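You operate a simulated robot arm through the tools that you are given. There is no shell and no other tool. Be economical: measure what you need, move in short steps, check, and stop when the job is done.

Carry out the task below with a simulated robot arm. There is one attempt and no reset: what you move stays moved.

JOB
Clamp the taped carton and stick the matching label on its top.
Fine: free the holder's jaw, slide it up to the carton, lock its lever; press the label on.
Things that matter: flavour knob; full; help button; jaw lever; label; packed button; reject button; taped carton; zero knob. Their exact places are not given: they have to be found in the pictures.

The check looks at the end state, three seconds after you hand in, the way a careful person would. Anything else that was tipped, shoved, dropped, spilled or broken makes it a failure.

ROBOT AND FRAMES
A 7-joint arm with a fingered hand on a trunk, on a base that drives. Base frame: it is fixed to the floor where the robot stands at the start and does not move with it; the origin is under the middle of the robot, x ahead of it, y to its left, z up; the surface under the hand at the start is at about z = 850. Readings come in mm, rad, newtons and seconds.
Its first joint turns from -2.007 to 2.007 rad. Places, roughly: flavour knob [600, -100, 1200]; full [600, 300, 1000]; help button [600, -200, 1100]; jaw lever [700, 100, 1000]; label [500, 1250, 1000]; packed button [600, 0, 900]; reject button [600, -100, 900]; zero knob [600, -200, 900]. Payload 5 kg.
Tool frame: the origin (TCP) lies between the finger pads and is the grasp point; the fingertips stand 32 mm ahead of it; z points along the fingers, y is the line along which they close. The gripper opens to 160 mm. The gripper's body begins 89 mm behind the TCP. The gripper is a hand of 4 fingers: y runs from the thumb to the fingers, the wrist lies at [0, 0, -267] in the tool frame, and closing takes about 1.5 s.
Orientation is that of the tool frame in the base frame, as a unit quaternion [w, x, y, z]. With the fingers straight down and closing along the base's y, the tool's x points along the base's -x, its y along +y and its z along -z.

CONTROLS
- The arm moves only by the tool apply_moves. Its arguments are lists of equal length, an entry for each row: "delta_pos": the shift along the base's x, y, z in mm, a list of three; "rot": the turn, a rotation vector about the base's x, y, z in rad, a list of three. In form: {"delta_pos": [[dx, dy, dz], ...], "rot": [[rx, ry, rz], ...]}. A call has 1 to 12 rows; each row is the pose to reach, as a shift and turn from the pose commanded when the call began. "fingers" is the gripper command, from -1 (shut) to 1 (fully open), values between in proportion, set as the call begins (left out, the last holds). Each row takes 0.2 s and may step no farther than 50 mm and 0.15 rad from the row before; otherwise, or with a gripper value out of range, the whole call is refused. A pose out of reach is approached as far as the arm can. The call stops where the force on the tool passes 90 N (or 10 N more than at its start, if that is more) or the arm is blocked; 0.2 s more then pass. Each finger travels about 45 mm/s and halts on what it meets, pressing with about 26 N; the grip force reading is that of the motor and also rises with nothing between the fingers. The clock runs only during rows and for 0.2 s after the last one: add rows that repeat a pose to give the fingers time. The reply holds the time, the measured pose of the TCP, the force on the tool along the base axes, the opening and the grip force, in the units named above and with some noise, with the torque about the TCP (base axes, N m) and any sound that the robot's microphone picked up, and new pictures: "views" is both (left out), scene, wrist or none.
- Cameras (640 x 400 px; columns grow to the right, rows downward): "scene" is now at [17.9, 230.1, 1709.2]; the picture's right is [0.34, -0.94, 0.00], its down [-0.67, -0.24, -0.71] and it looks along [0.67, 0.24, -0.71] (base axes); focal length 270 px, centre (320, 200). "wrist" rides on the gripper at [80, -4, -114] in the tool frame; the picture's right is [0.05, 1.00, 0.00], its down [-0.82, 0.04, -0.58] and it looks along [-0.58, 0.03, 0.82] (tool axes); focal length 265 px, centre (320, 200).
- raise_lower(by): slides the trunk up (or, below 0, down) by that many mm; the arm and the scene camera ride with it, the base frame stays. It gives what a move gives, with no picture.
- steer(legs): drives the robot by 1 to 6 legs, each [ahead, turn to the left] in mm and rad, along the robot's own axes; the way and the turn of a leg run together, so that a leg with both is an arc; at most 1500 mm and 3.142 rad a leg. The arm and the cameras ride along, it lands a little off, and it stops where it bumps. It gives what a move gives, and a new picture of the scene camera.
- move_fingers(finger1, finger2, finger3, thumb_bend): sets how far each is bent, from 0 (flat) to 1 (curled in); at 0.3 the hand is open as for a grip, at 0.7 the pads meet at the TCP. One left out holds its place. A second passes; each finger stops where it meets its share of the squeeze, and holds until it gets a number again. A gripper value or a shape takes the hand back. It gives what a move gives, with no picture; readings hold the bend of each and the force on the fingers (four entries, about 0 where the hand has none), thumb and palm.
- grasp_type(shape): the hand has 4 fingers and takes this shape, open, in about a second: jaw (thumb against the fingers, like two jaws); tri (thumb and two fingers); tip (a fingertip pinch); poke (one finger out to press); point (the index stretched); flat (the hand flat); cup (the hand cupped); fist (a fist). The gripper value then closes the fingers along that shape, each until it touches; the sizes above hold for jaw. It gives what a move gives, with no picture.
- head_to(pan, tilt): turns the head with the scene camera to pan (to the left, within 2.705 rad either way) and tilt (down, from -0.506 to 1.204), counted from straight ahead of the robot. It gives what a move gives, and a new picture of the scene camera.
- pixel_to_xyz(camera, pixels): for up to 12 pixels [column, row] of the newest picture of that camera ("zoom" is the newest enlarged one), the place [x, y, z] in the base frame of the surface seen there, good to about 2 mm. The clock stands still meanwhile.
- enlarge(camera, box): a new picture of the part [left, top, right, bottom] of that camera's present view, enlarged. The clock stands still meanwhile.
- close_job(): hands the job in; it is judged then, once.

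Go step by step. Measure first, check grasps and placings, and put right what went wrong. The budget is 80 turns and 260 pictures, counting those below and the enlarged ones. Unless the task says otherwise, let go and move clear before handing in, and close with one line.

The tools are called after "Call:" as a command line: name --argument value ..., lists and objects as JSON in quotes. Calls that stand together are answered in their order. apply_moves: Moves the arm, as the interface text tells. Its arguments: {"type":"object","properties":{"delta_pos":{"type":"array","items":{"type":"array","items":{"type":"number"}}},"rot":{"type":"array","items":{"type":"array","items":{"type":"number"}}},"fingers":{"type":"number"},"views":{"type":"string","enum":["both","scene","wrist","none"]}},"required":["delta_pos","rot"]} The other tools are called the same way: raise_lower (by) slides the trunk up or down; grasp_type (shape) gives the hand a shape; move_fingers (finger1, finger2, finger3, thumb_bend) moves the fingers one by one; steer (legs) drives the base; head_to (pan, tilt) turns the head that bears the scene camera; pixel_to_xyz (camera, pixels) gives the place of the surface under pixels of a picture; enlarge (camera, box) takes an enlarged picture of a part of a camera's view; close_job () hands the job in.

At the start:

```text
time_s: 0.0
position: [635.9, 60.1, 1297.5]
tcp_rot: [-0.001, 0.0, 1.0, 0.0]
ft_force: [-0.4, -0.1, 0.6]
torque: [-0.01, 0.01, -0.02]
opening: 160.1
gripper_force: 0.1
shape: jaw
bend: [0.3, 0.3, 0.3, 0.3]
finger forces: [0.0, 0.1, 0.0, 0.0, 0.0, 0.0]
trunk travel left (down, up): [-550.0, 440.0]
robot x, y, heading: [0.6, 0.2, -0.004]
head pan, tilt: [0.342, 0.784]
```

scene: 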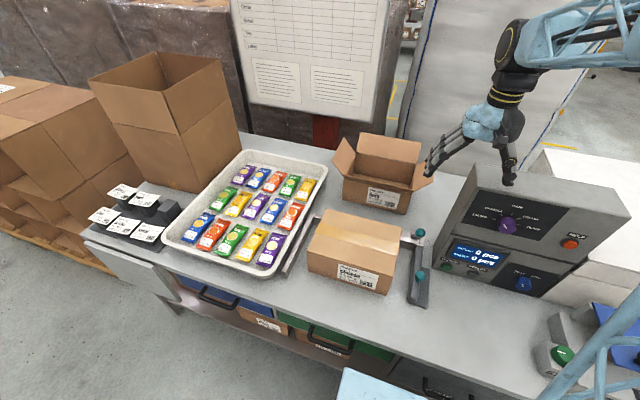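
wrist: 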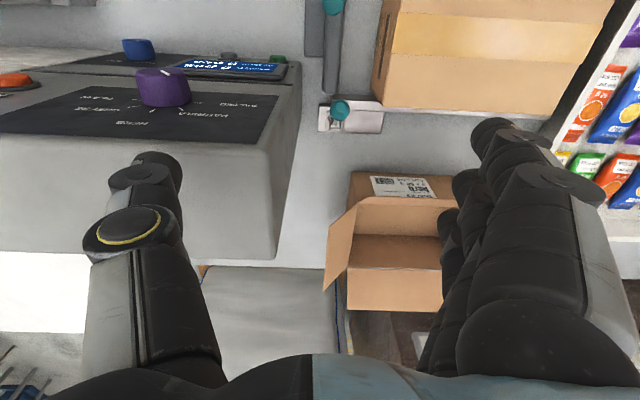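

The taped carton is around scene (355,250), the holder jaw with teal knobs around (418,260), and the labels sit at the left around (130,215). I'll enlarge each of these areas.

Call:
enlarge --camera "scene" --box '[270, 190, 450, 310]'

Call:
enlarge --camera "scene" --box '[75, 165, 195, 255]'

Call:
enlarge --camera "scene" --box '[430, 160, 640, 300]'

Call:
pixel_to_xyz --camera "scene" --pixels '[[421, 232], [421, 274], [412, 240], [416, 300], [332, 211], [402, 244], [387, 291], [308, 255], [286, 270], [318, 215], [404, 238], [440, 300]]'

```text
3.33 times, centred on (360, 250) of scene
```

zoom: 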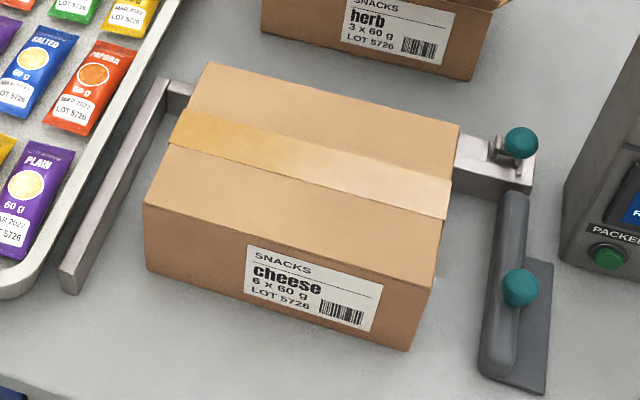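

```text
4.44 times, centred on (135, 210) of scene
```

zoom: 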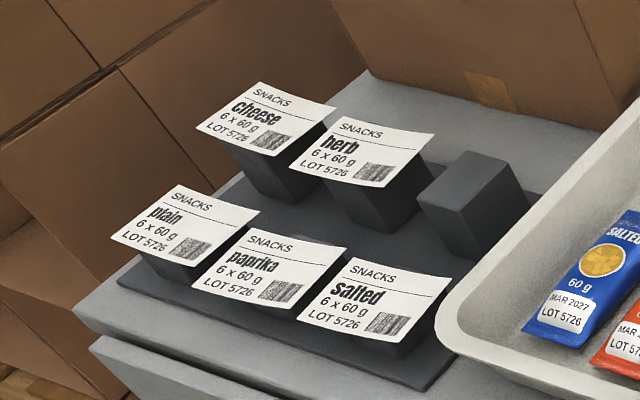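

```text
2.86 times, centred on (535, 230) of scene
```

zoom: 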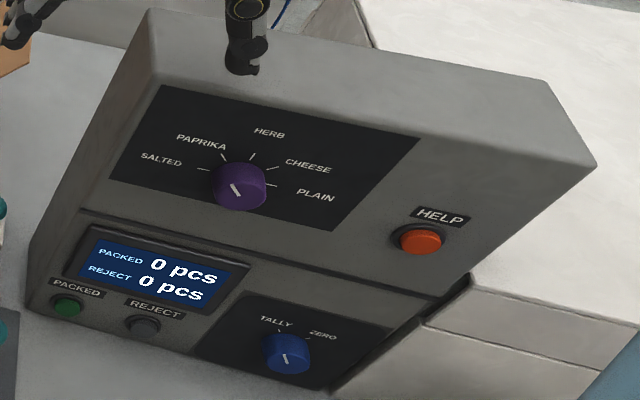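

```text
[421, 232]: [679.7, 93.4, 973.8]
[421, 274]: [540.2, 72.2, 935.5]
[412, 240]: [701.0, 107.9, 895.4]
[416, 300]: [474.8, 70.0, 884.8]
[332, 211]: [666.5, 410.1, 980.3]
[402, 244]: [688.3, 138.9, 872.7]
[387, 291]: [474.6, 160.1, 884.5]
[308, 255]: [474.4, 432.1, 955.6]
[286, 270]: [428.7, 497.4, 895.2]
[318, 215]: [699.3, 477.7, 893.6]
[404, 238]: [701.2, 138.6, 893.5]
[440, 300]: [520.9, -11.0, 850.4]
```

The carton says "cheese 6 x 60 g LOT 5726", and the matching cheese label is the rear-left one on its post. Next I'll look closely at the jaw and measure the labels.

Call:
enlarge --camera "scene" --box '[390, 215, 450, 310]'

Call:
enlarge --camera "wrist" --box '[280, 0, 400, 140]'

Call:
pixel_to_xyz --camera "scene" --pixels '[[124, 183], [138, 188], [113, 194], [128, 200], [122, 191], [128, 212], [135, 236], [147, 198], [165, 210], [96, 228], [150, 247], [107, 215]]'

Call:
pixel_to_xyz --camera "wrist" --pixels '[[340, 110], [333, 5], [325, 117], [375, 118], [382, 102], [345, 60], [310, 40], [333, 90], [372, 85], [355, 128], [358, 40], [388, 20]]'

```text
4.21 times, centred on (420, 262) of scene
```

zoom: 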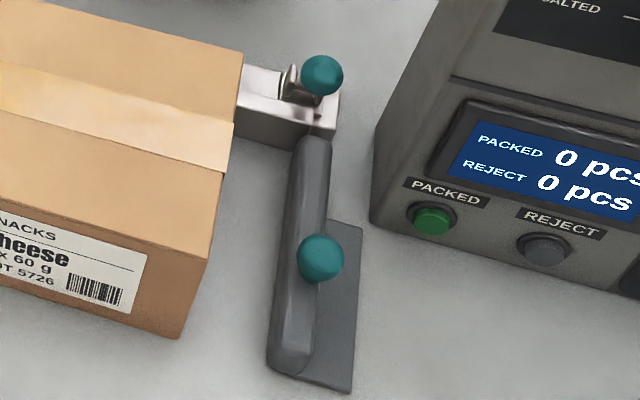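

```text
2.86 times, centred on (340, 70) of wrist
```

zoom: 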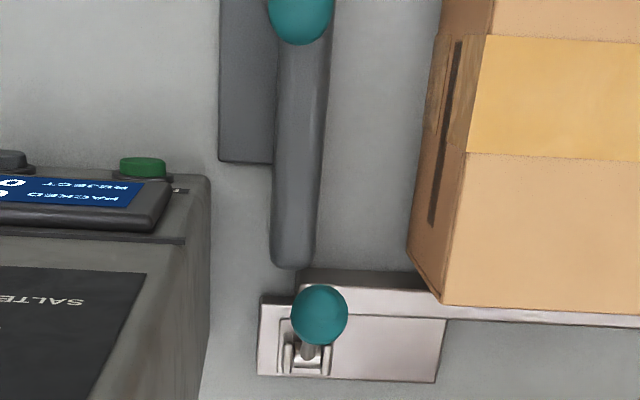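

```text
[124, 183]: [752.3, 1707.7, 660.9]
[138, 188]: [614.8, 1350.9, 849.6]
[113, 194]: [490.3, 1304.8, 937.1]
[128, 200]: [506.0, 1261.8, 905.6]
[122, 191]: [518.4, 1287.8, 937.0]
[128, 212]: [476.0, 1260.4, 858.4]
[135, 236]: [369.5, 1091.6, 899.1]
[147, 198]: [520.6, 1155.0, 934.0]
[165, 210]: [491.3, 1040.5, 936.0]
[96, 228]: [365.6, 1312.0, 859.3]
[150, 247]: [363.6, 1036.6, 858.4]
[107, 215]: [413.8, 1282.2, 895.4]
```

```text
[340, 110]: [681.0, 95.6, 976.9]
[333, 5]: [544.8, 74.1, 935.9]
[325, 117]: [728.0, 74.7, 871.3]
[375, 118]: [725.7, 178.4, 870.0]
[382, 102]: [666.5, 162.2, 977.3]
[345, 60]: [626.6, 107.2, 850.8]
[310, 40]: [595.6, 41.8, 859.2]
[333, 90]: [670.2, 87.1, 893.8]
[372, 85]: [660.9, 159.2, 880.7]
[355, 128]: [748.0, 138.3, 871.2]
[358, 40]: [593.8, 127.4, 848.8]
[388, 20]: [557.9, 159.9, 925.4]
```

The jaw is a grey upright bar (y≈72–105) with a handle knob at about (545,74,936), and the lever ball is at about (681,95,977). I need to know which way the lever leans and how big the gap between carton and fence is.

Call:
enlarge --camera "wrist" --box '[310, 85, 400, 140]'

Call:
enlarge --camera "scene" --box '[395, 220, 435, 250]'

Call:
pixel_to_xyz --camera "scene" --pixels '[[417, 238], [412, 235], [424, 237], [415, 236], [311, 262], [323, 212], [318, 250], [303, 243], [300, 250], [294, 262], [416, 285], [424, 285]]'

```text
7.11 times, centred on (355, 112) of wrist
```

zoom: 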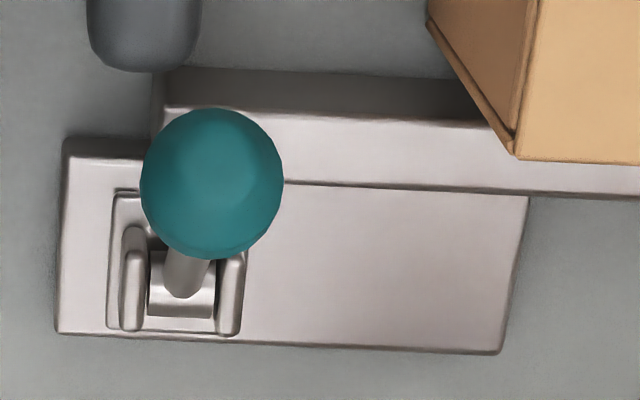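

```text
13.33 times, centred on (415, 235) of scene
```

zoom: 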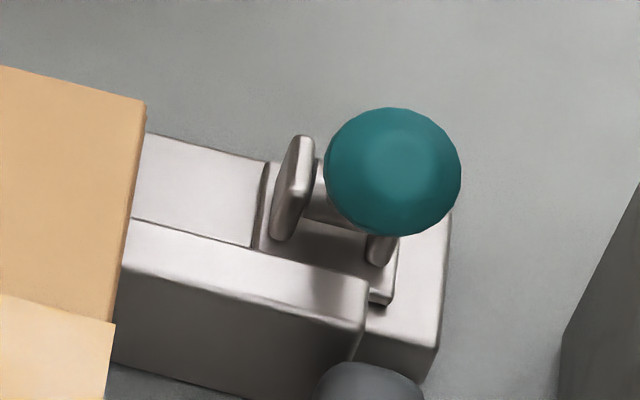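

```text
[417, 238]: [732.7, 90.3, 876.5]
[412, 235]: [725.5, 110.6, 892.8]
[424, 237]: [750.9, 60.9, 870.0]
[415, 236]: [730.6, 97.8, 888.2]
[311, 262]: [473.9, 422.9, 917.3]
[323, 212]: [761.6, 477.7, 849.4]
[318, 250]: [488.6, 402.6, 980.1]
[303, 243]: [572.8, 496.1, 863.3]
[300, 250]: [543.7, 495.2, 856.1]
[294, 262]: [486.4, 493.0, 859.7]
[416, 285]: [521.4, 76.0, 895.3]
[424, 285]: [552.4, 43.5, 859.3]
```

The lever is hinged along y at about (730,93,885), with its ball at about (686,95,961) leaning toward −x, so it swings in the x–z plane. The jaw slides in y. Before moving I'll measure the control box and other obstacles.

Call:
pixel_to_xyz --camera "scene" --pixels '[[478, 170], [438, 268], [466, 206], [452, 235], [628, 215], [345, 140], [410, 170], [352, 178], [400, 212], [430, 180], [510, 225], [570, 243]]'

Call:
grasp_type --shape "poke"

Call:
apply_moves --delta_pos '[[0, 0, 0]]' --rot '[[0, 0, 0]]'

```text
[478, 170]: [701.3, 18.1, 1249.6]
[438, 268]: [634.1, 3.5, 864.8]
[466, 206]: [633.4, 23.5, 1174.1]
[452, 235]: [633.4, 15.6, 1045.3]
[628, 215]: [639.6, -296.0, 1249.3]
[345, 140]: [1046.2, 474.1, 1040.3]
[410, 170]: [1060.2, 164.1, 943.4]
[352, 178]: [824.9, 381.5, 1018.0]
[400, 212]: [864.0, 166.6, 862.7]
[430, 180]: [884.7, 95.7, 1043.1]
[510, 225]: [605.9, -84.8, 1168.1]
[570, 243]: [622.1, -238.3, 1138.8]
```

```text
time_s: 0.9
position: [635.7, 59.9, 1297.9]
tcp_rot: [-0.001, 0.0, 1.0, 0.0]
ft_force: [-0.4, 0.0, -0.9]
torque: [0.01, 0.0, 0.01]
opening: 0.0
gripper_force: 0.0
shape: poke
bend: [1.0, 1.0, 1.0, 0.47]
finger forces: [0.0, 0.1, 0.0, 0.0, 0.1, 0.0]
trunk travel left (down, up): [-550.0, 440.0]
robot x, y, heading: [-2.7, 1.8, 0.0]
head pan, tilt: [0.342, 0.784]
```

```text
time_s: 1.3
position: [635.5, 59.8, 1297.6]
tcp_rot: [0.0, -0.001, 1.0, 0.0]
ft_force: [0.3, -0.3, -0.4]
torque: [-0.02, 0.01, 0.0]
opening: 0.0
gripper_force: 0.2
shape: poke
bend: [1.0, 1.0, 1.0, 0.47]
finger forces: [0.0, 0.1, 0.0, 0.1, 0.0, 0.0]
trunk travel left (down, up): [-550.0, 440.0]
robot x, y, heading: [-0.4, -1.4, 0.0]
head pan, tilt: [0.342, 0.784]
```

scene: 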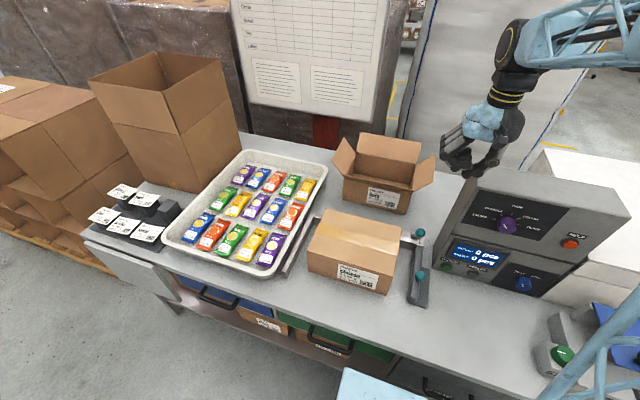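
wrist: 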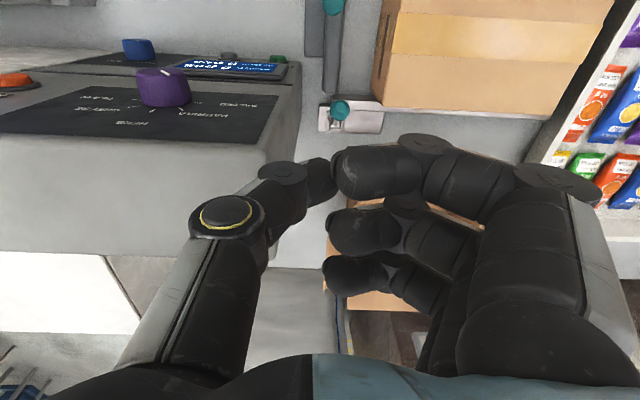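

The control box top is at z≈1250 and its left face at y≈20, with the lever at y≈95. I'll go back to jaw shape, turn the hand −90° about z so it closes along x (staying slim in y), and sit above the lever.

Call:
grasp_type --shape "jaw"

Call:
apply_moves --delta_pos '[[0, 20, 40], [5, 40, 50], [10, 40, 50], [20, 40, 50], [30, 40, 50], [40, 40, 50], [50, 38, 50], [50, 36, 50], [50, 36, 50], [50, 36, 50], [50, 36, 50]]' --rot '[[0, 0, 0], [0, 0, -0.15], [0, 0, -0.3], [0, 0, -0.45], [0, 0, -0.6], [0, 0, -0.75], [0, 0, -0.9], [0, 0, -1.05], [0, 0, -1.2], [0, 0, -1.35], [0, 0, -1.5]]' --fingers 0

```text
time_s: 2.2
position: [636.3, 59.6, 1298.8]
tcp_rot: [0.0, 0.0, 1.0, 0.0]
ft_force: [0.2, 0.5, 0.4]
torque: [-0.01, 0.0, 0.0]
opening: 159.9
gripper_force: 0.0
shape: jaw
bend: [0.3, 0.3, 0.3, 0.3]
finger forces: [0.1, 0.0, 0.0, 0.2, 0.0, 0.1]
trunk travel left (down, up): [-550.0, 440.0]
robot x, y, heading: [1.3, -1.6, 0.002]
head pan, tilt: [0.342, 0.784]
```

```text
time_s: 4.6
position: [684.9, 96.1, 1347.6]
tcp_rot: [0.001, 0.682, 0.731, 0.0]
ft_force: [0.3, -0.3, 0.1]
torque: [-0.03, 0.04, 0.02]
opening: 80.9
gripper_force: 0.0
shape: jaw
bend: [0.72, 0.72, 0.72, 0.7]
finger forces: [0.1, 0.1, 0.0, 0.0, 0.1, 0.1]
trunk travel left (down, up): [-550.0, 440.0]
robot x, y, heading: [1.7, 1.5, -0.003]
head pan, tilt: [0.342, 0.784]
```

scene: 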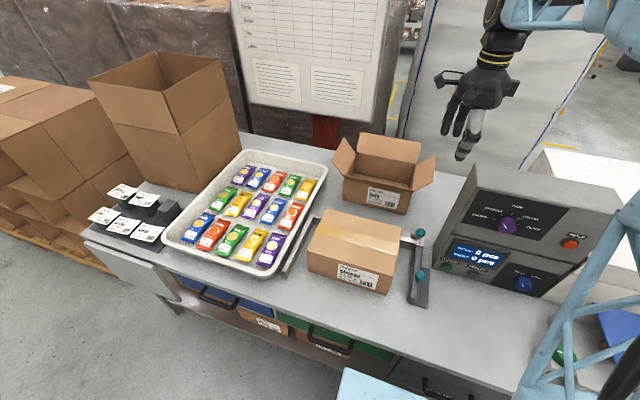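
wrist: 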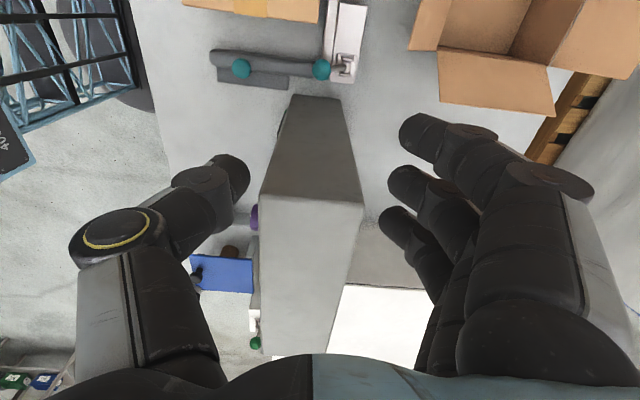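

The hand is above the lever and the fingers look fairly spread out. I'll measure the finger positions so I know the clearance to the box.

Call:
pixel_to_xyz --camera "wrist" --pixels '[[412, 130], [398, 180], [390, 220], [240, 175], [320, 70], [241, 70], [345, 70], [240, 215], [425, 285], [320, 62]]'

Call:
enlarge --camera "wrist" --box '[200, 0, 380, 110]'

```text
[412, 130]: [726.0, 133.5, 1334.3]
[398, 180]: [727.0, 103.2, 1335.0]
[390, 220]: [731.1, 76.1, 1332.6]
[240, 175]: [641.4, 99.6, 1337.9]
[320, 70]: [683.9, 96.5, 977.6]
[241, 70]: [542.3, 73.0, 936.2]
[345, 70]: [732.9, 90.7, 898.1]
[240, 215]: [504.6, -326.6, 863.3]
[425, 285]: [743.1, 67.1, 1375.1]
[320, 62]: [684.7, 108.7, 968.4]
```

```text
3.56 times, centred on (290, 55) of wrist
```

zoom: 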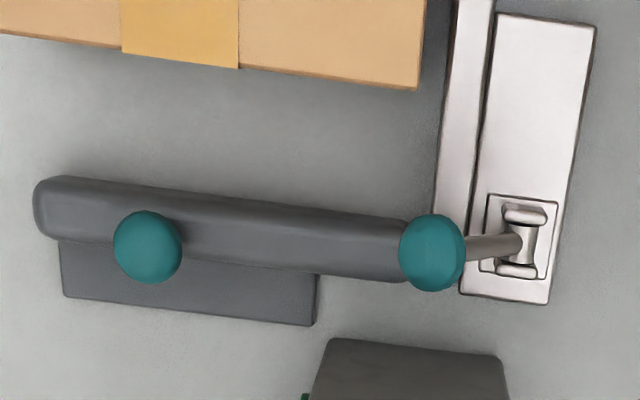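

The fingers span y≈65–143, clear of the box (20) and the carton (160). I'll descend so they bracket the ball.

Call:
apply_moves --delta_pos '[[2, 0, -50], [2, 0, -100], [2, 0, -150], [2, 0, -200], [2, 0, -250], [2, 0, -300], [2, 0, -340], [2, 0, -378]]' --rot '[[0, 0, -0.07], [0, 0, -0.07], [0, 0, -0.07], [0, 0, -0.07], [0, 0, -0.07], [0, 0, -0.07], [0, 0, -0.07], [0, 0, -0.07]]'

```text
time_s: 6.4
position: [687.1, 99.5, 967.1]
tcp_rot: [0.0, 0.706, 0.708, 0.0]
ft_force: [0.1, -0.6, 0.9]
torque: [0.03, 0.01, 0.02]
opening: 80.5
gripper_force: 0.1
shape: jaw
bend: [0.72, 0.72, 0.72, 0.7]
finger forces: [0.0, 0.0, 0.0, 0.0, 0.1, 0.1]
trunk travel left (down, up): [-550.0, 440.0]
robot x, y, heading: [-0.3, 1.1, 0.001]
head pan, tilt: [0.342, 0.784]
```

scene: 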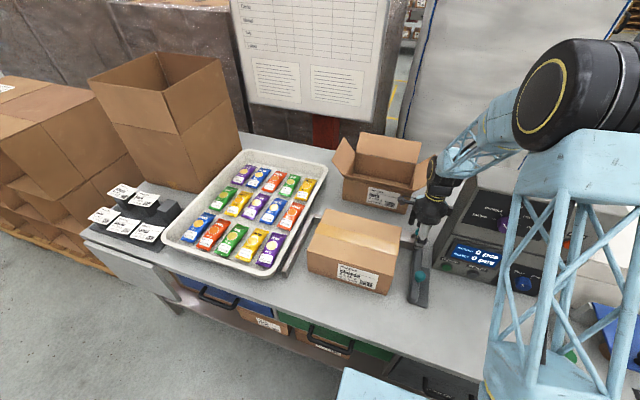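
wrist: 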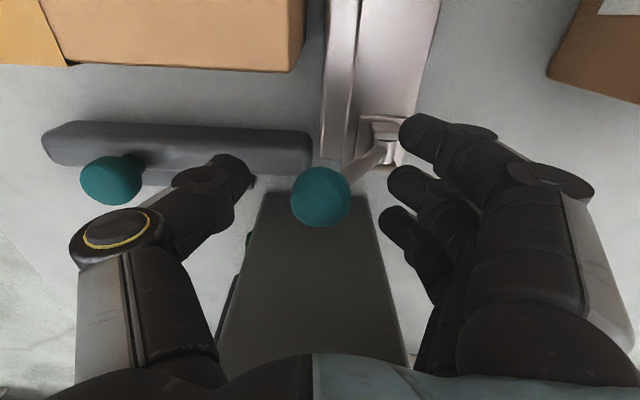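

The ball sits between thumb and fingers. I'll push it toward +x with the thumb and watch the forces.

Call:
apply_moves --delta_pos '[[10, 0, 0], [20, 0, 2], [30, 0, 2], [40, 0, 2], [50, 0, 2], [60, 0, 2], [70, 0, 0], [80, 0, -2], [90, 0, -4]]' --rot '[[0, 0, 0], [0, 0, 0], [0, 0, 0], [0, 0, 0], [0, 0, 0], [0, 0, 0], [0, 0, 0], [0, 0, 0], [0, 0, 0]]'

```text
time_s: 8.4
position: [777.1, 94.6, 963.8]
tcp_rot: [0.0, 0.707, 0.707, -0.001]
ft_force: [0.0, 0.9, 0.3]
torque: [0.01, 0.02, 0.0]
opening: 80.8
gripper_force: 0.1
shape: jaw
bend: [0.72, 0.72, 0.72, 0.7]
finger forces: [0.0, 0.0, 0.0, 0.0, 0.2, 0.0]
trunk travel left (down, up): [-550.0, 440.0]
robot x, y, heading: [-1.9, -1.0, 0.001]
head pan, tilt: [0.342, 0.784]
```

scene: 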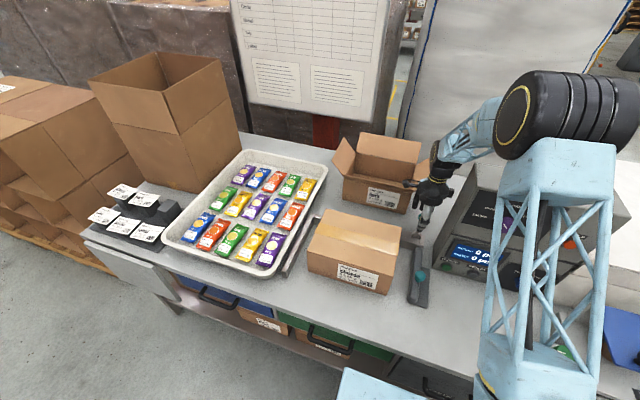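
wrist: 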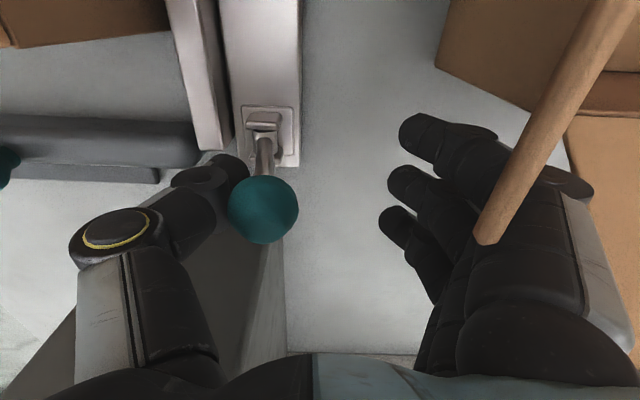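

The lever ball has followed upright to about (263,210), but a brown bar at (490,240) is close to the fingers. I'll check what it is.

Call:
pixel_to_xyz --camera "wrist" --pixels '[[263, 210], [488, 235], [530, 160], [590, 50], [600, 140], [500, 50], [265, 150], [580, 150]]'

Call:
enlarge --camera "scene" --box '[320, 120, 480, 250]'

```text
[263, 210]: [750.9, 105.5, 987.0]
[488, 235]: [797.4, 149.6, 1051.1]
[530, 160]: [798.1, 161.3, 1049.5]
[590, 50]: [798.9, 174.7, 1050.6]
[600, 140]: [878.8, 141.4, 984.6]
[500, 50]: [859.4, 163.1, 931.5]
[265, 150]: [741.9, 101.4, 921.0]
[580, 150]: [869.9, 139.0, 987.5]
```

```text
3.08 times, centred on (400, 185) of scene
```

zoom: 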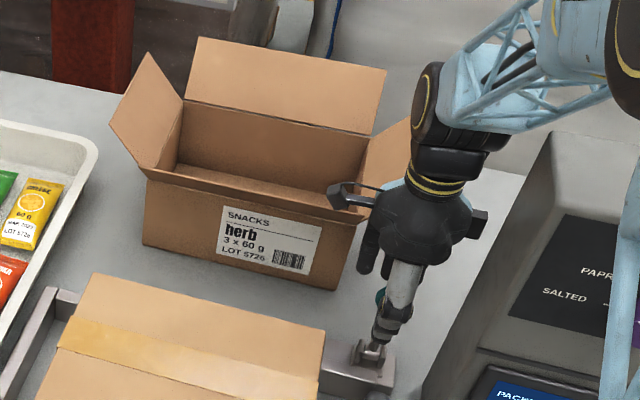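

That bar is the herb carton's flap (z≈1050), so pushing further with the open hand is risky. I'll lift away, close the fingers, and see where the lever settles.

Call:
apply_moves --delta_pos '[[-4, 0, 0], [-5, 0, 40], [-10, 0, 80], [-20, 0, 120], [-50, 0, 140], [-77, 0, 140], [-77, 0, 140], [-77, 0, 140], [-77, 0, 140]]' --rot '[[0, 0, 0], [0, 0, 0], [0, 0, 0], [0, 0, 0], [0, 0, 0], [0, 0, 0], [0, 0, 0], [0, 0, 0], [0, 0, 0]]'

Call:
apply_moves --delta_pos '[[0, 0, 0], [0, 0, 0], [0, 0, 0], [0, 0, 0], [0, 0, 0], [0, 0, 0]]' --rot '[[0, 0, 0], [0, 0, 0], [0, 0, 0], [0, 0, 0], [0, 0, 0], [0, 0, 0]]' --fingers -1

```text
time_s: 10.4
position: [700.7, 96.6, 1108.2]
tcp_rot: [0.0, 0.707, 0.708, -0.001]
ft_force: [0.3, 0.0, -1.0]
torque: [0.0, -0.02, -0.02]
opening: 80.4
gripper_force: 0.1
shape: jaw
bend: [0.72, 0.72, 0.72, 0.7]
finger forces: [0.0, 0.0, 0.0, 0.1, 0.1, 0.0]
trunk travel left (down, up): [-550.0, 440.0]
robot x, y, heading: [-1.3, -4.4, -0.002]
head pan, tilt: [0.342, 0.784]
```

scene: 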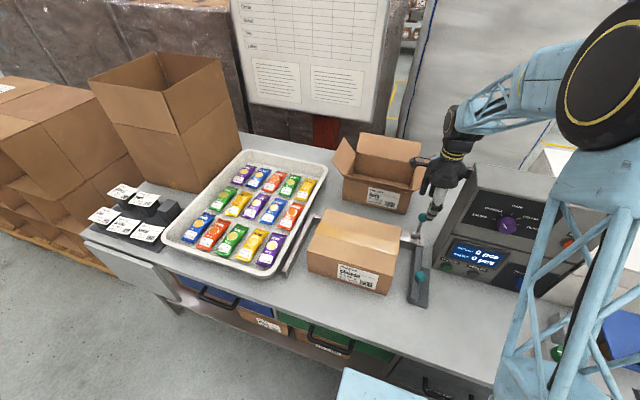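
wrist: 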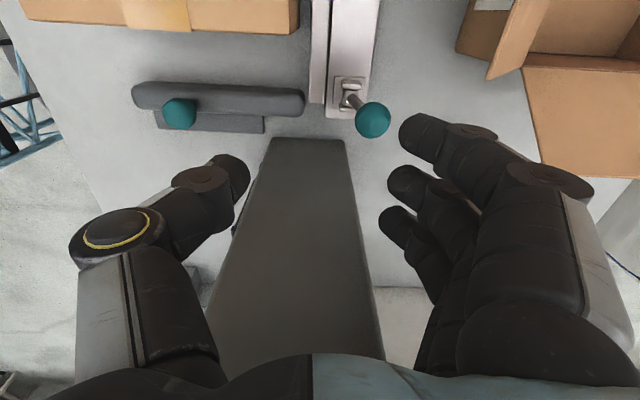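

```text
time_s: 11.8
position: [700.8, 97.1, 1109.3]
tcp_rot: [0.001, 0.706, 0.708, 0.0]
ft_force: [0.0, -0.8, -0.7]
torque: [0.01, 0.0, 0.03]
opening: 0.1
gripper_force: 25.7
shape: jaw
bend: [0.68, 0.63, 0.68, 0.66]
finger forces: [0.1, 0.0, 0.1, 0.0, 0.0, 0.0]
trunk travel left (down, up): [-550.0, 440.0]
robot x, y, heading: [0.9, -2.6, 0.001]
head pan, tilt: [0.342, 0.784]
```

scene: 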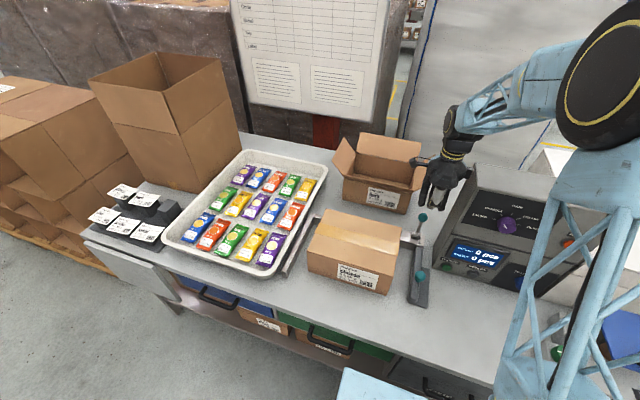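
wrist: 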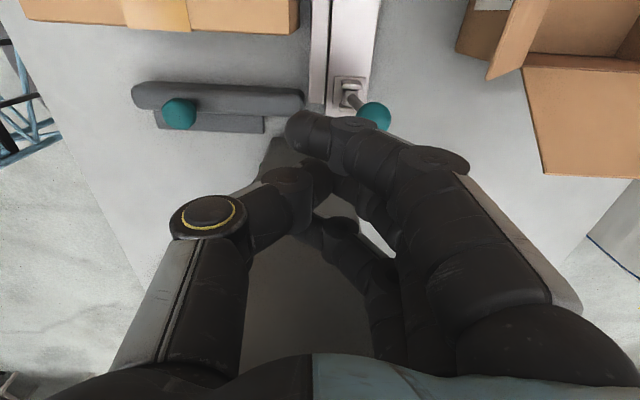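

The lever stayed past upright, with the ball near wrist (374,115). I'll measure the ball, the flap and the closed fingers.

Call:
pixel_to_xyz --camera "wrist" --pixels '[[376, 114], [385, 112], [348, 92], [505, 60], [545, 170], [330, 118], [372, 135], [345, 85]]'

Call:
pixel_to_xyz --camera "scene" --pixels '[[421, 216], [420, 232], [416, 180], [437, 205]]'

Call:
enlarge --camera "scene" --box '[380, 150, 480, 250]'

```text
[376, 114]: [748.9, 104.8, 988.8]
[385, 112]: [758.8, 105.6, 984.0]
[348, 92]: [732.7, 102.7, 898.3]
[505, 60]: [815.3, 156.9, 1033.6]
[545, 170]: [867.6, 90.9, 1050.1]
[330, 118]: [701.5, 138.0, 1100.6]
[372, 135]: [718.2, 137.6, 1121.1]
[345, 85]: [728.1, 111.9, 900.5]
```

```text
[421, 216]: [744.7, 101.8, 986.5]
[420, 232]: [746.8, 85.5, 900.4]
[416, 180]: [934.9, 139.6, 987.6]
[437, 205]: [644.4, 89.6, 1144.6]
```

```text
4.00 times, centred on (430, 200) of scene
```

zoom: 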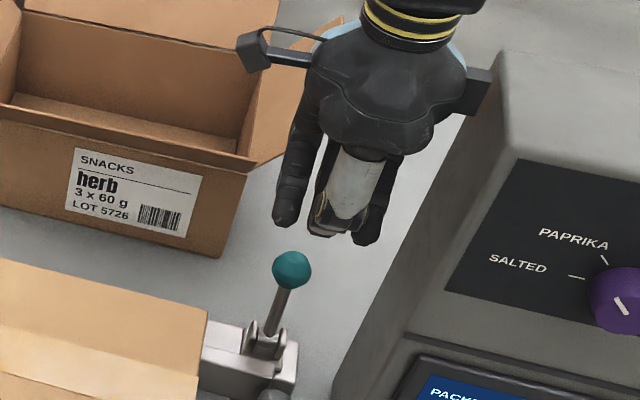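

The ball is at about (751,100,972), roughly 13° past upright. With the closed hand staying at x<760, I'll lower in front of the lever and push further toward +x.

Call:
apply_moves --delta_pos '[[-5, 2, -50], [-5, 2, -100], [-5, 2, -145], [5, 2, -147], [15, 2, -149], [25, 2, -151], [32, 2, -153], [40, 2, -155]]' --rot '[[0, 0, 0], [0, 0, 0], [0, 0, 0], [0, 0, 0], [0, 0, 0], [0, 0, 0], [0, 0, 0], [0, 0, 0]]'

Call:
pixel_to_xyz --camera "wrist" --pixels '[[374, 180], [374, 200], [505, 60], [545, 170]]'

```text
refused: row 1 steps farther than a row can; nothing moved
```

```text
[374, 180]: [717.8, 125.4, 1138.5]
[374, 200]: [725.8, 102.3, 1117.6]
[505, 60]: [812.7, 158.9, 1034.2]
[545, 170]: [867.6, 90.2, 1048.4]
```

The call was refused because the first step was slightly over 50 mm, so I'll redo it with smaller steps.

Call:
apply_moves --delta_pos '[[-5, 2, -45], [-5, 2, -90], [-5, 2, -135], [-5, 2, -147], [5, 2, -148], [15, 2, -149], [25, 2, -151], [32, 2, -153], [40, 2, -155]]' --rot '[[0, 0, 0], [0, 0, 0], [0, 0, 0], [0, 0, 0], [0, 0, 0], [0, 0, 0], [0, 0, 0], [0, 0, 0], [0, 0, 0]]'

```text
time_s: 13.8
position: [731.6, 100.5, 956.2]
tcp_rot: [0.0, 0.706, 0.708, 0.0]
ft_force: [-64.0, 1.6, 36.0]
torque: [-0.03, -2.16, 0.01]
opening: 0.1
gripper_force: 26.2
shape: jaw
bend: [0.68, 0.51, 0.68, 0.66]
finger forces: [0.1, 73.2, 0.1, 0.1, 0.0, 0.0]
trunk travel left (down, up): [-550.0, 440.0]
robot x, y, heading: [-0.5, 0.7, 0.001]
head pan, tilt: [0.342, 0.784]
```

scene: 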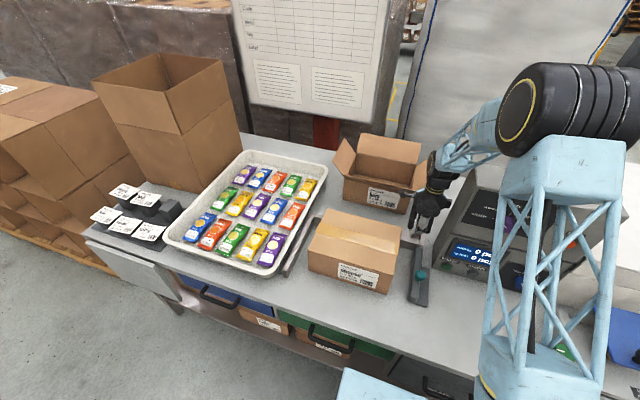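
wrist: 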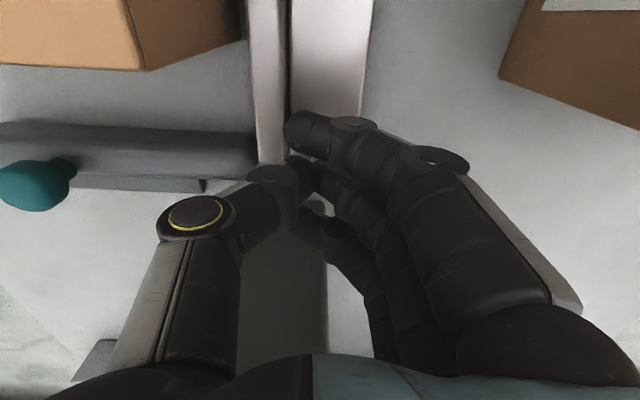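

The middle finger met 64–73 N, so the lever is probably at its end stop. I'll back off and measure it.

Call:
apply_moves --delta_pos '[[-15, 0, 0], [-35, 0, 5], [-40, 0, 50], [-50, 0, 100], [-80, 0, 140], [-110, 0, 140]]' --rot '[[0, 0, 0], [0, 0, 0], [0, 0, 0], [0, 0, 0], [0, 0, 0], [0, 0, 0]]'

Call:
enlarge --camera "wrist" --box '[330, 40, 500, 150]'

Call:
enlarge --camera "scene" --box '[390, 190, 450, 310]'

Call:
pixel_to_xyz --camera "scene" --pixels '[[421, 216], [422, 215], [421, 274], [416, 285], [420, 300]]'

```text
refused: row 4 steps farther than a row can; nothing moved
```

```text
3.64 times, centred on (415, 95) of wrist
```

zoom: 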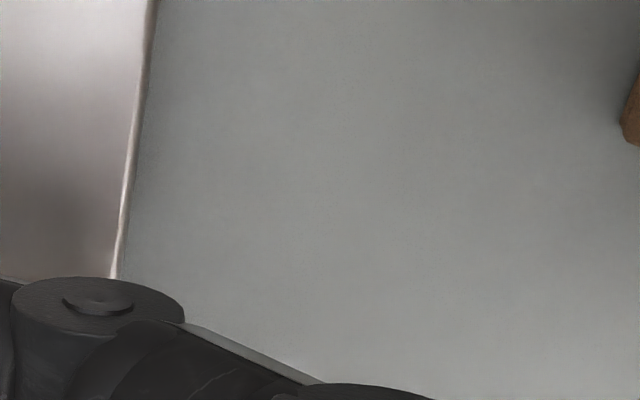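

```text
3.33 times, centred on (420, 250) of scene
```

zoom: 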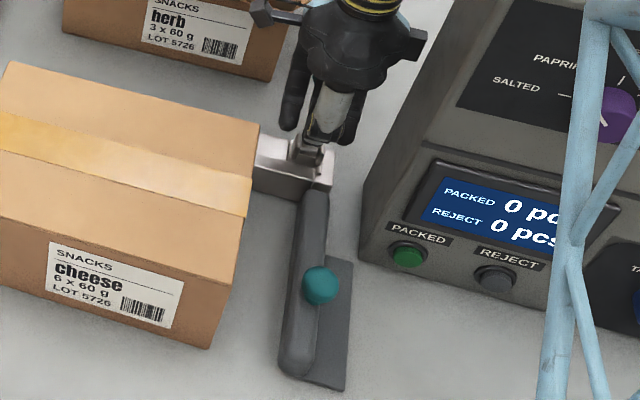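

```text
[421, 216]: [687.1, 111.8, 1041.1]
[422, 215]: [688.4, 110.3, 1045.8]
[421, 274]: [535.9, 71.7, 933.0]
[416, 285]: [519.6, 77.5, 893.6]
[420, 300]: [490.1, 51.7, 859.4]
```

One step was too long again, so I'll repeat the retreat with smaller ones.

Call:
apply_moves --delta_pos '[[-15, 0, 0], [-35, 0, 5], [-40, 0, 50], [-50, 0, 90], [-80, 0, 125], [-110, 0, 140]]' --rot '[[0, 0, 0], [0, 0, 0], [0, 0, 0], [0, 0, 0], [0, 0, 0], [0, 0, 0]]'

Call:
enlarge --camera "wrist" --box '[370, 40, 540, 150]'

Call:
enlarge --camera "scene" --box '[390, 190, 450, 250]'

Call:
pixel_to_xyz --camera "scene" --pixels '[[421, 216], [422, 215], [421, 220], [421, 274], [416, 285], [420, 300]]'

```text
time_s: 15.2
position: [630.5, 97.7, 1090.9]
tcp_rot: [0.0, 0.707, 0.707, -0.001]
ft_force: [0.3, -0.1, 2.1]
torque: [0.02, 0.0, 0.02]
opening: 0.2
gripper_force: 26.4
shape: jaw
bend: [0.68, 0.61, 0.68, 0.67]
finger forces: [0.1, 0.0, 0.1, 0.1, 0.0, 0.0]
trunk travel left (down, up): [-550.0, 440.0]
robot x, y, heading: [3.2, -0.4, 0.003]
head pan, tilt: [0.342, 0.784]
```

scene: 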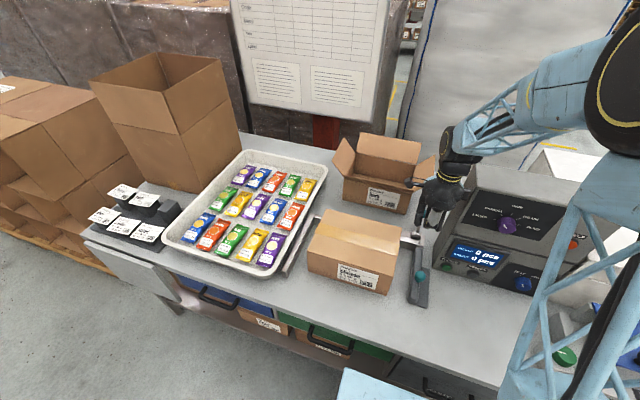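
wrist: 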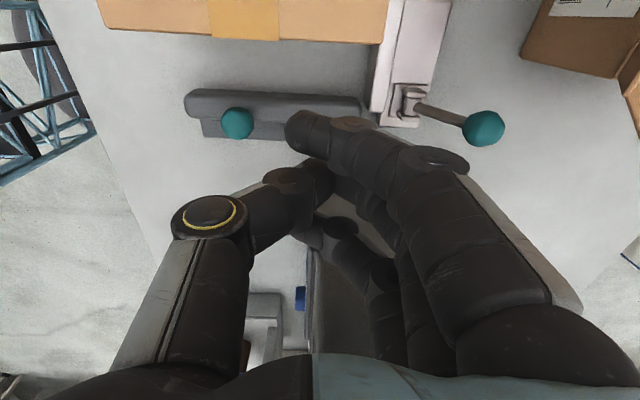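

```text
3.64 times, centred on (455, 95) of wrist
```

zoom: 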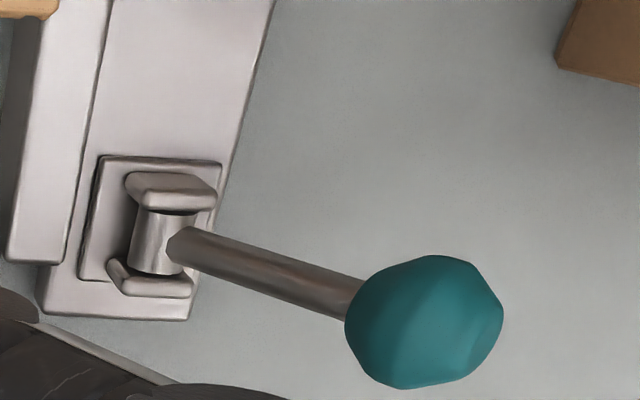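

```text
6.67 times, centred on (420, 220) of scene
```

zoom: 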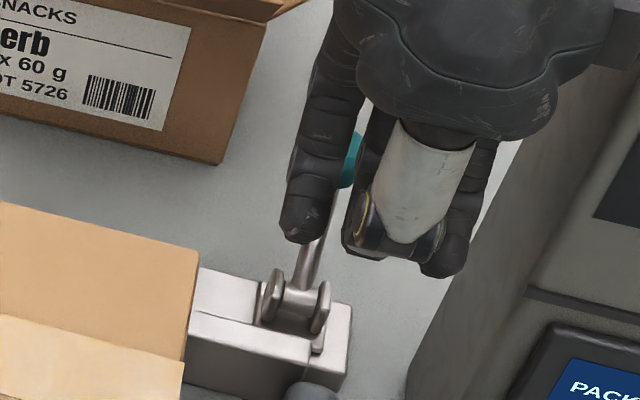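

```text
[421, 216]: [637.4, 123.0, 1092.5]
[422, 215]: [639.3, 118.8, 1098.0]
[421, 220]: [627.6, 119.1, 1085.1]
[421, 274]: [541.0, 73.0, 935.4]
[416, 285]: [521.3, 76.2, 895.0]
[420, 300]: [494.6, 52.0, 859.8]
```

The lever now leans far over toward +x. I'll measure the ball and the jaw handle.

Call:
pixel_to_xyz --camera "wrist" --pixels '[[484, 126], [500, 126], [470, 128], [412, 98], [237, 122], [237, 112], [360, 105], [190, 100], [520, 45], [625, 80], [205, 138], [385, 42]]'

```text
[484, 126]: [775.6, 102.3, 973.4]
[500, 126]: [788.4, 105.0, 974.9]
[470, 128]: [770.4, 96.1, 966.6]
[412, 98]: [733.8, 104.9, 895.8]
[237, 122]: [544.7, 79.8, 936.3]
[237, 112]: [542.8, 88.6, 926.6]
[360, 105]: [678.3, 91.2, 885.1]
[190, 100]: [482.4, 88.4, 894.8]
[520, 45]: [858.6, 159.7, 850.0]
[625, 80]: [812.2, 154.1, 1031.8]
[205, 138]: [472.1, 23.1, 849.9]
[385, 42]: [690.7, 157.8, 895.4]
```

The lever now leans about +30° with its ball at (780,98,960), mirroring its start, so the jaw should be free. I'll turn the hand back so the fingers' backs face +y and move to the −y side of the jaw handle.

Call:
apply_moves --delta_pos '[[-40, 0, 5], [-80, 0, 5], [-95, -10, 5], [-95, -20, 5], [-95, -30, 5], [-95, -40, 5], [-95, -50, 5], [-95, -60, 5], [-92, -70, 5], [-90, -80, 5], [-88, -83, 5], [-86, -83, 5]]' --rot '[[0, 0, 0.13], [0, 0, 0.27], [0, 0, 0.41], [0, 0, 0.55], [0, 0, 0.69], [0, 0, 0.83], [0, 0, 0.97], [0, 0, 1.11], [0, 0, 1.25], [0, 0, 1.39], [0, 0, 1.52], [0, 0, 1.57]]'

```text
time_s: 17.8
position: [544.9, 14.6, 1095.3]
tcp_rot: [0.0, -0.001, 1.0, 0.0]
ft_force: [-0.5, -0.6, -0.3]
torque: [-0.02, 0.0, 0.0]
opening: 0.0
gripper_force: 26.0
shape: jaw
bend: [0.68, 0.61, 0.68, 0.67]
finger forces: [0.0, 0.0, 0.0, 0.1, 0.0, 0.0]
trunk travel left (down, up): [-550.0, 440.0]
robot x, y, heading: [0.0, 0.7, 0.003]
head pan, tilt: [0.342, 0.784]
```

scene: 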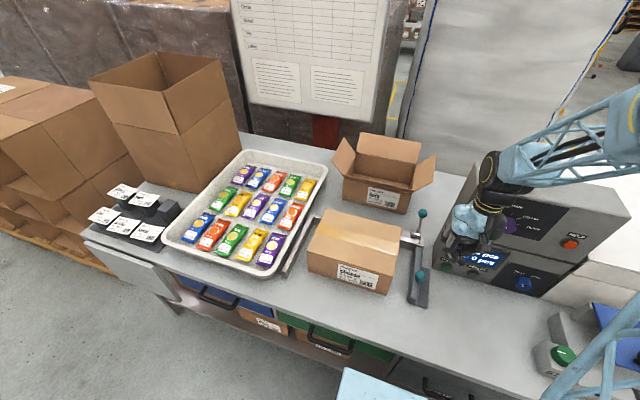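
wrist: 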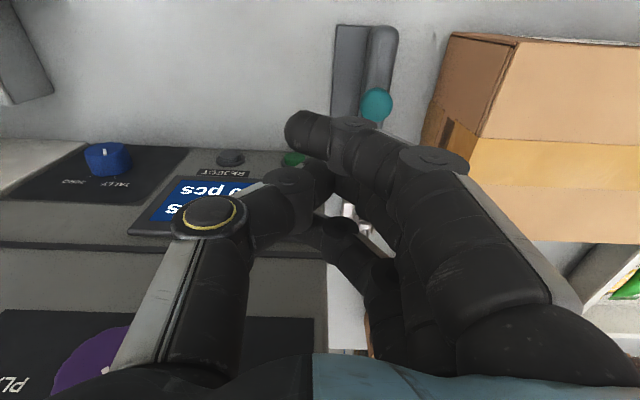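

The hand is beside the handle with clearance. I'll descend to handle height.

Call:
apply_moves --delta_pos '[[-3, 0, -45], [-3, 0, -90], [-3, 0, -135], [-3, 0, -168], [-3, 10, -168], [-3, 20, -168]]' --rot '[[0, 0, 0], [0, 0, 0], [0, 0, 0], [0, 0, 0], [0, 0, 0], [0, 0, 0]]'

Call:
enlarge --camera "scene" --box '[380, 180, 540, 310]'

```text
time_s: 19.2
position: [540.4, 34.7, 928.0]
tcp_rot: [0.0, 0.0, 1.0, 0.0]
ft_force: [-0.3, -0.1, 0.8]
torque: [0.0, 0.03, 0.02]
opening: 0.1
gripper_force: 26.2
shape: jaw
bend: [0.68, 0.61, 0.68, 0.67]
finger forces: [0.0, 0.0, 0.0, 0.0, 0.1, 0.1]
trunk travel left (down, up): [-550.0, 440.0]
robot x, y, heading: [0.6, 1.3, -0.007]
head pan, tilt: [0.342, 0.784]
```

scene: 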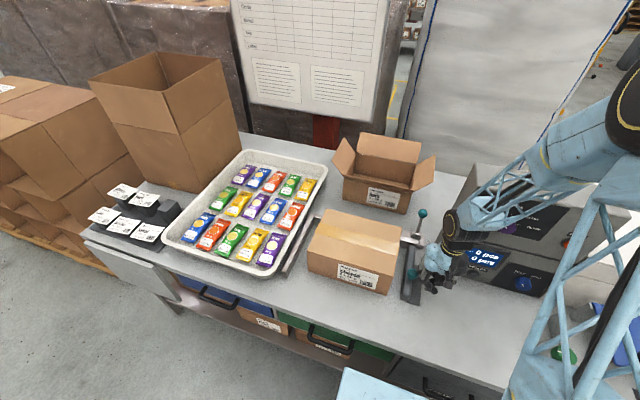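
wrist: 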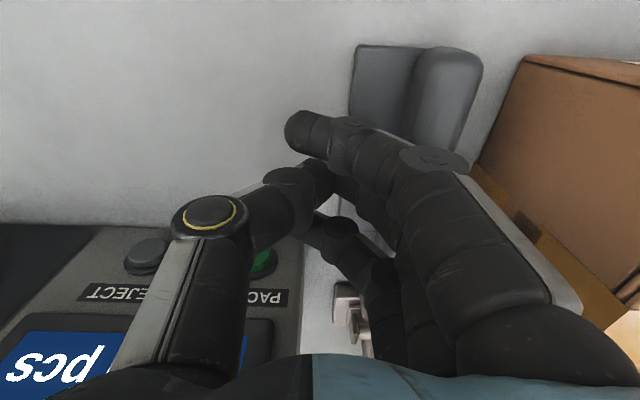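

```text
3.08 times, centred on (460, 245) of scene
```

zoom: 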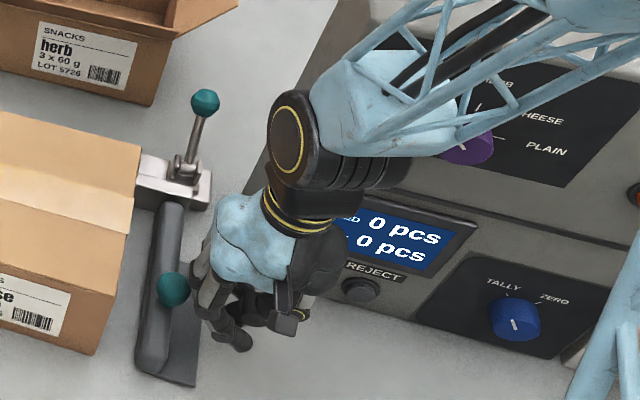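

The fingers are just right of the handle ball. I'll push +y in small steps.

Call:
apply_moves --delta_pos '[[0, 8, 0], [0, 16, 0], [0, 24, 0], [0, 32, 0], [0, 40, 0], [0, 48, 0]]' --rot '[[0, 0, 0], [0, 0, 0], [0, 0, 0], [0, 0, 0], [0, 0, 0], [0, 0, 0]]'

Call:
enlarge --camera "scene" --box '[270, 190, 460, 310]'

```text
time_s: 20.6
position: [542.7, 83.4, 927.8]
tcp_rot: [0.0, 0.0, 1.0, -0.001]
ft_force: [-0.9, -1.8, 1.8]
torque: [0.05, -0.03, 0.05]
opening: 0.1
gripper_force: 26.3
shape: jaw
bend: [0.68, 0.61, 0.68, 0.67]
finger forces: [0.0, 2.5, 0.0, 0.0, 0.1, 0.1]
trunk travel left (down, up): [-550.0, 440.0]
robot x, y, heading: [4.5, -0.2, 0.0]
head pan, tilt: [0.342, 0.784]
```

scene: 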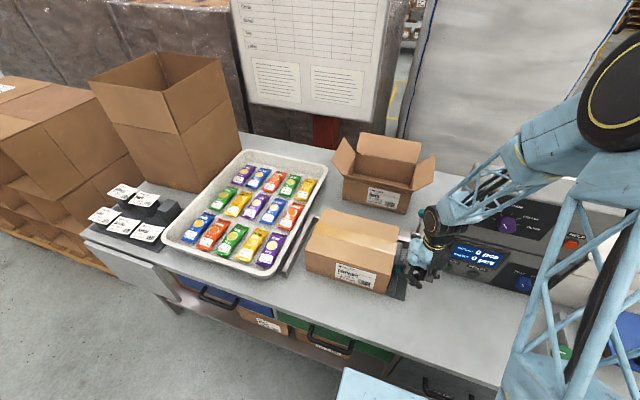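
wrist: 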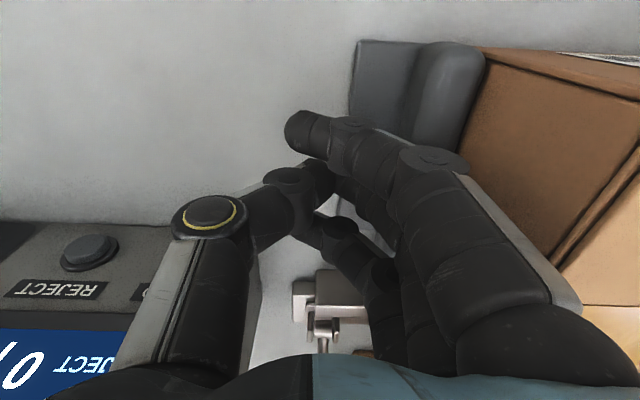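

```text
3.33 times, centred on (365, 250) of scene
```

zoom: 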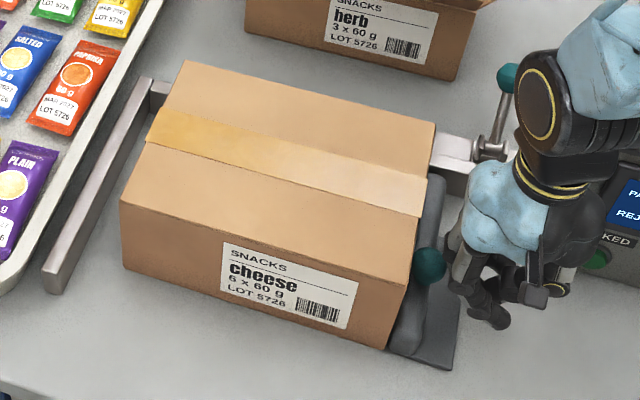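

The jaw is free and is already pushing the carton squarely with only about 2 N. I'll continue toward the fence until the force rises.

Call:
apply_moves --delta_pos '[[0, 6, 0], [0, 12, 0], [0, 18, 0], [0, 24, 0], [0, 30, 0], [0, 35, 0]]' --rot '[[0, 0, 0], [0, 0, 0], [0, 0, 0], [0, 0, 0], [0, 0, 0], [0, 0, 0]]'

Call:
enlarge --camera "scene" --box '[270, 190, 460, 310]'

Call:
pixel_to_xyz --camera "zoom" --pixels '[[100, 190], [80, 215], [125, 255], [150, 140], [415, 300], [400, 345], [180, 70], [435, 130]]'

```text
time_s: 22.0
position: [541.4, 118.2, 928.1]
tcp_rot: [-0.001, 0.0, 1.0, 0.0]
ft_force: [0.7, -1.9, 0.2]
torque: [0.0, 0.0, -0.07]
opening: 0.0
gripper_force: 25.7
shape: jaw
bend: [0.68, 0.61, 0.68, 0.67]
finger forces: [0.0, 1.7, 0.1, 0.0, 0.0, 0.1]
trunk travel left (down, up): [-550.0, 440.0]
robot x, y, heading: [1.0, 0.4, 0.005]
head pan, tilt: [0.342, 0.784]
```

scene: 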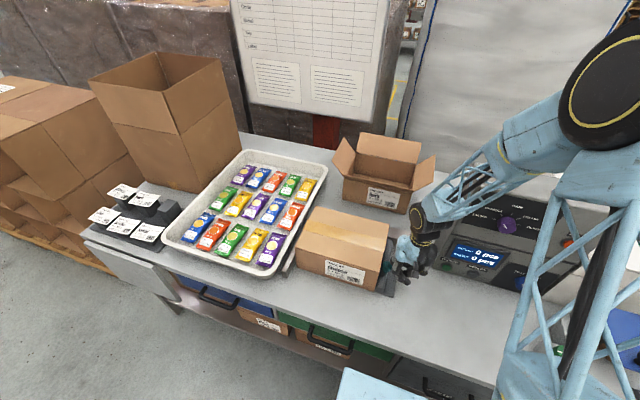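
wrist: 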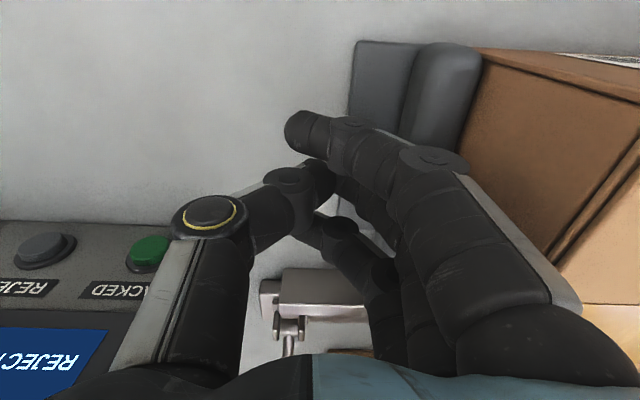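

```text
3.33 times, centred on (365, 250) of scene
```

zoom: 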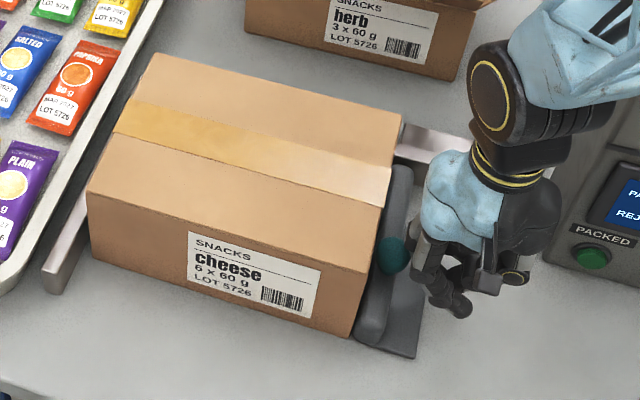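

```text
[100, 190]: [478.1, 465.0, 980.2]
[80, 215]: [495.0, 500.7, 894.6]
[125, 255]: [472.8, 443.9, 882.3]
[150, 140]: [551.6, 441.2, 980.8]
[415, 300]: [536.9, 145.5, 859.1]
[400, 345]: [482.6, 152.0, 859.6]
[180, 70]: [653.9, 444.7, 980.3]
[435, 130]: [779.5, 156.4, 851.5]
```

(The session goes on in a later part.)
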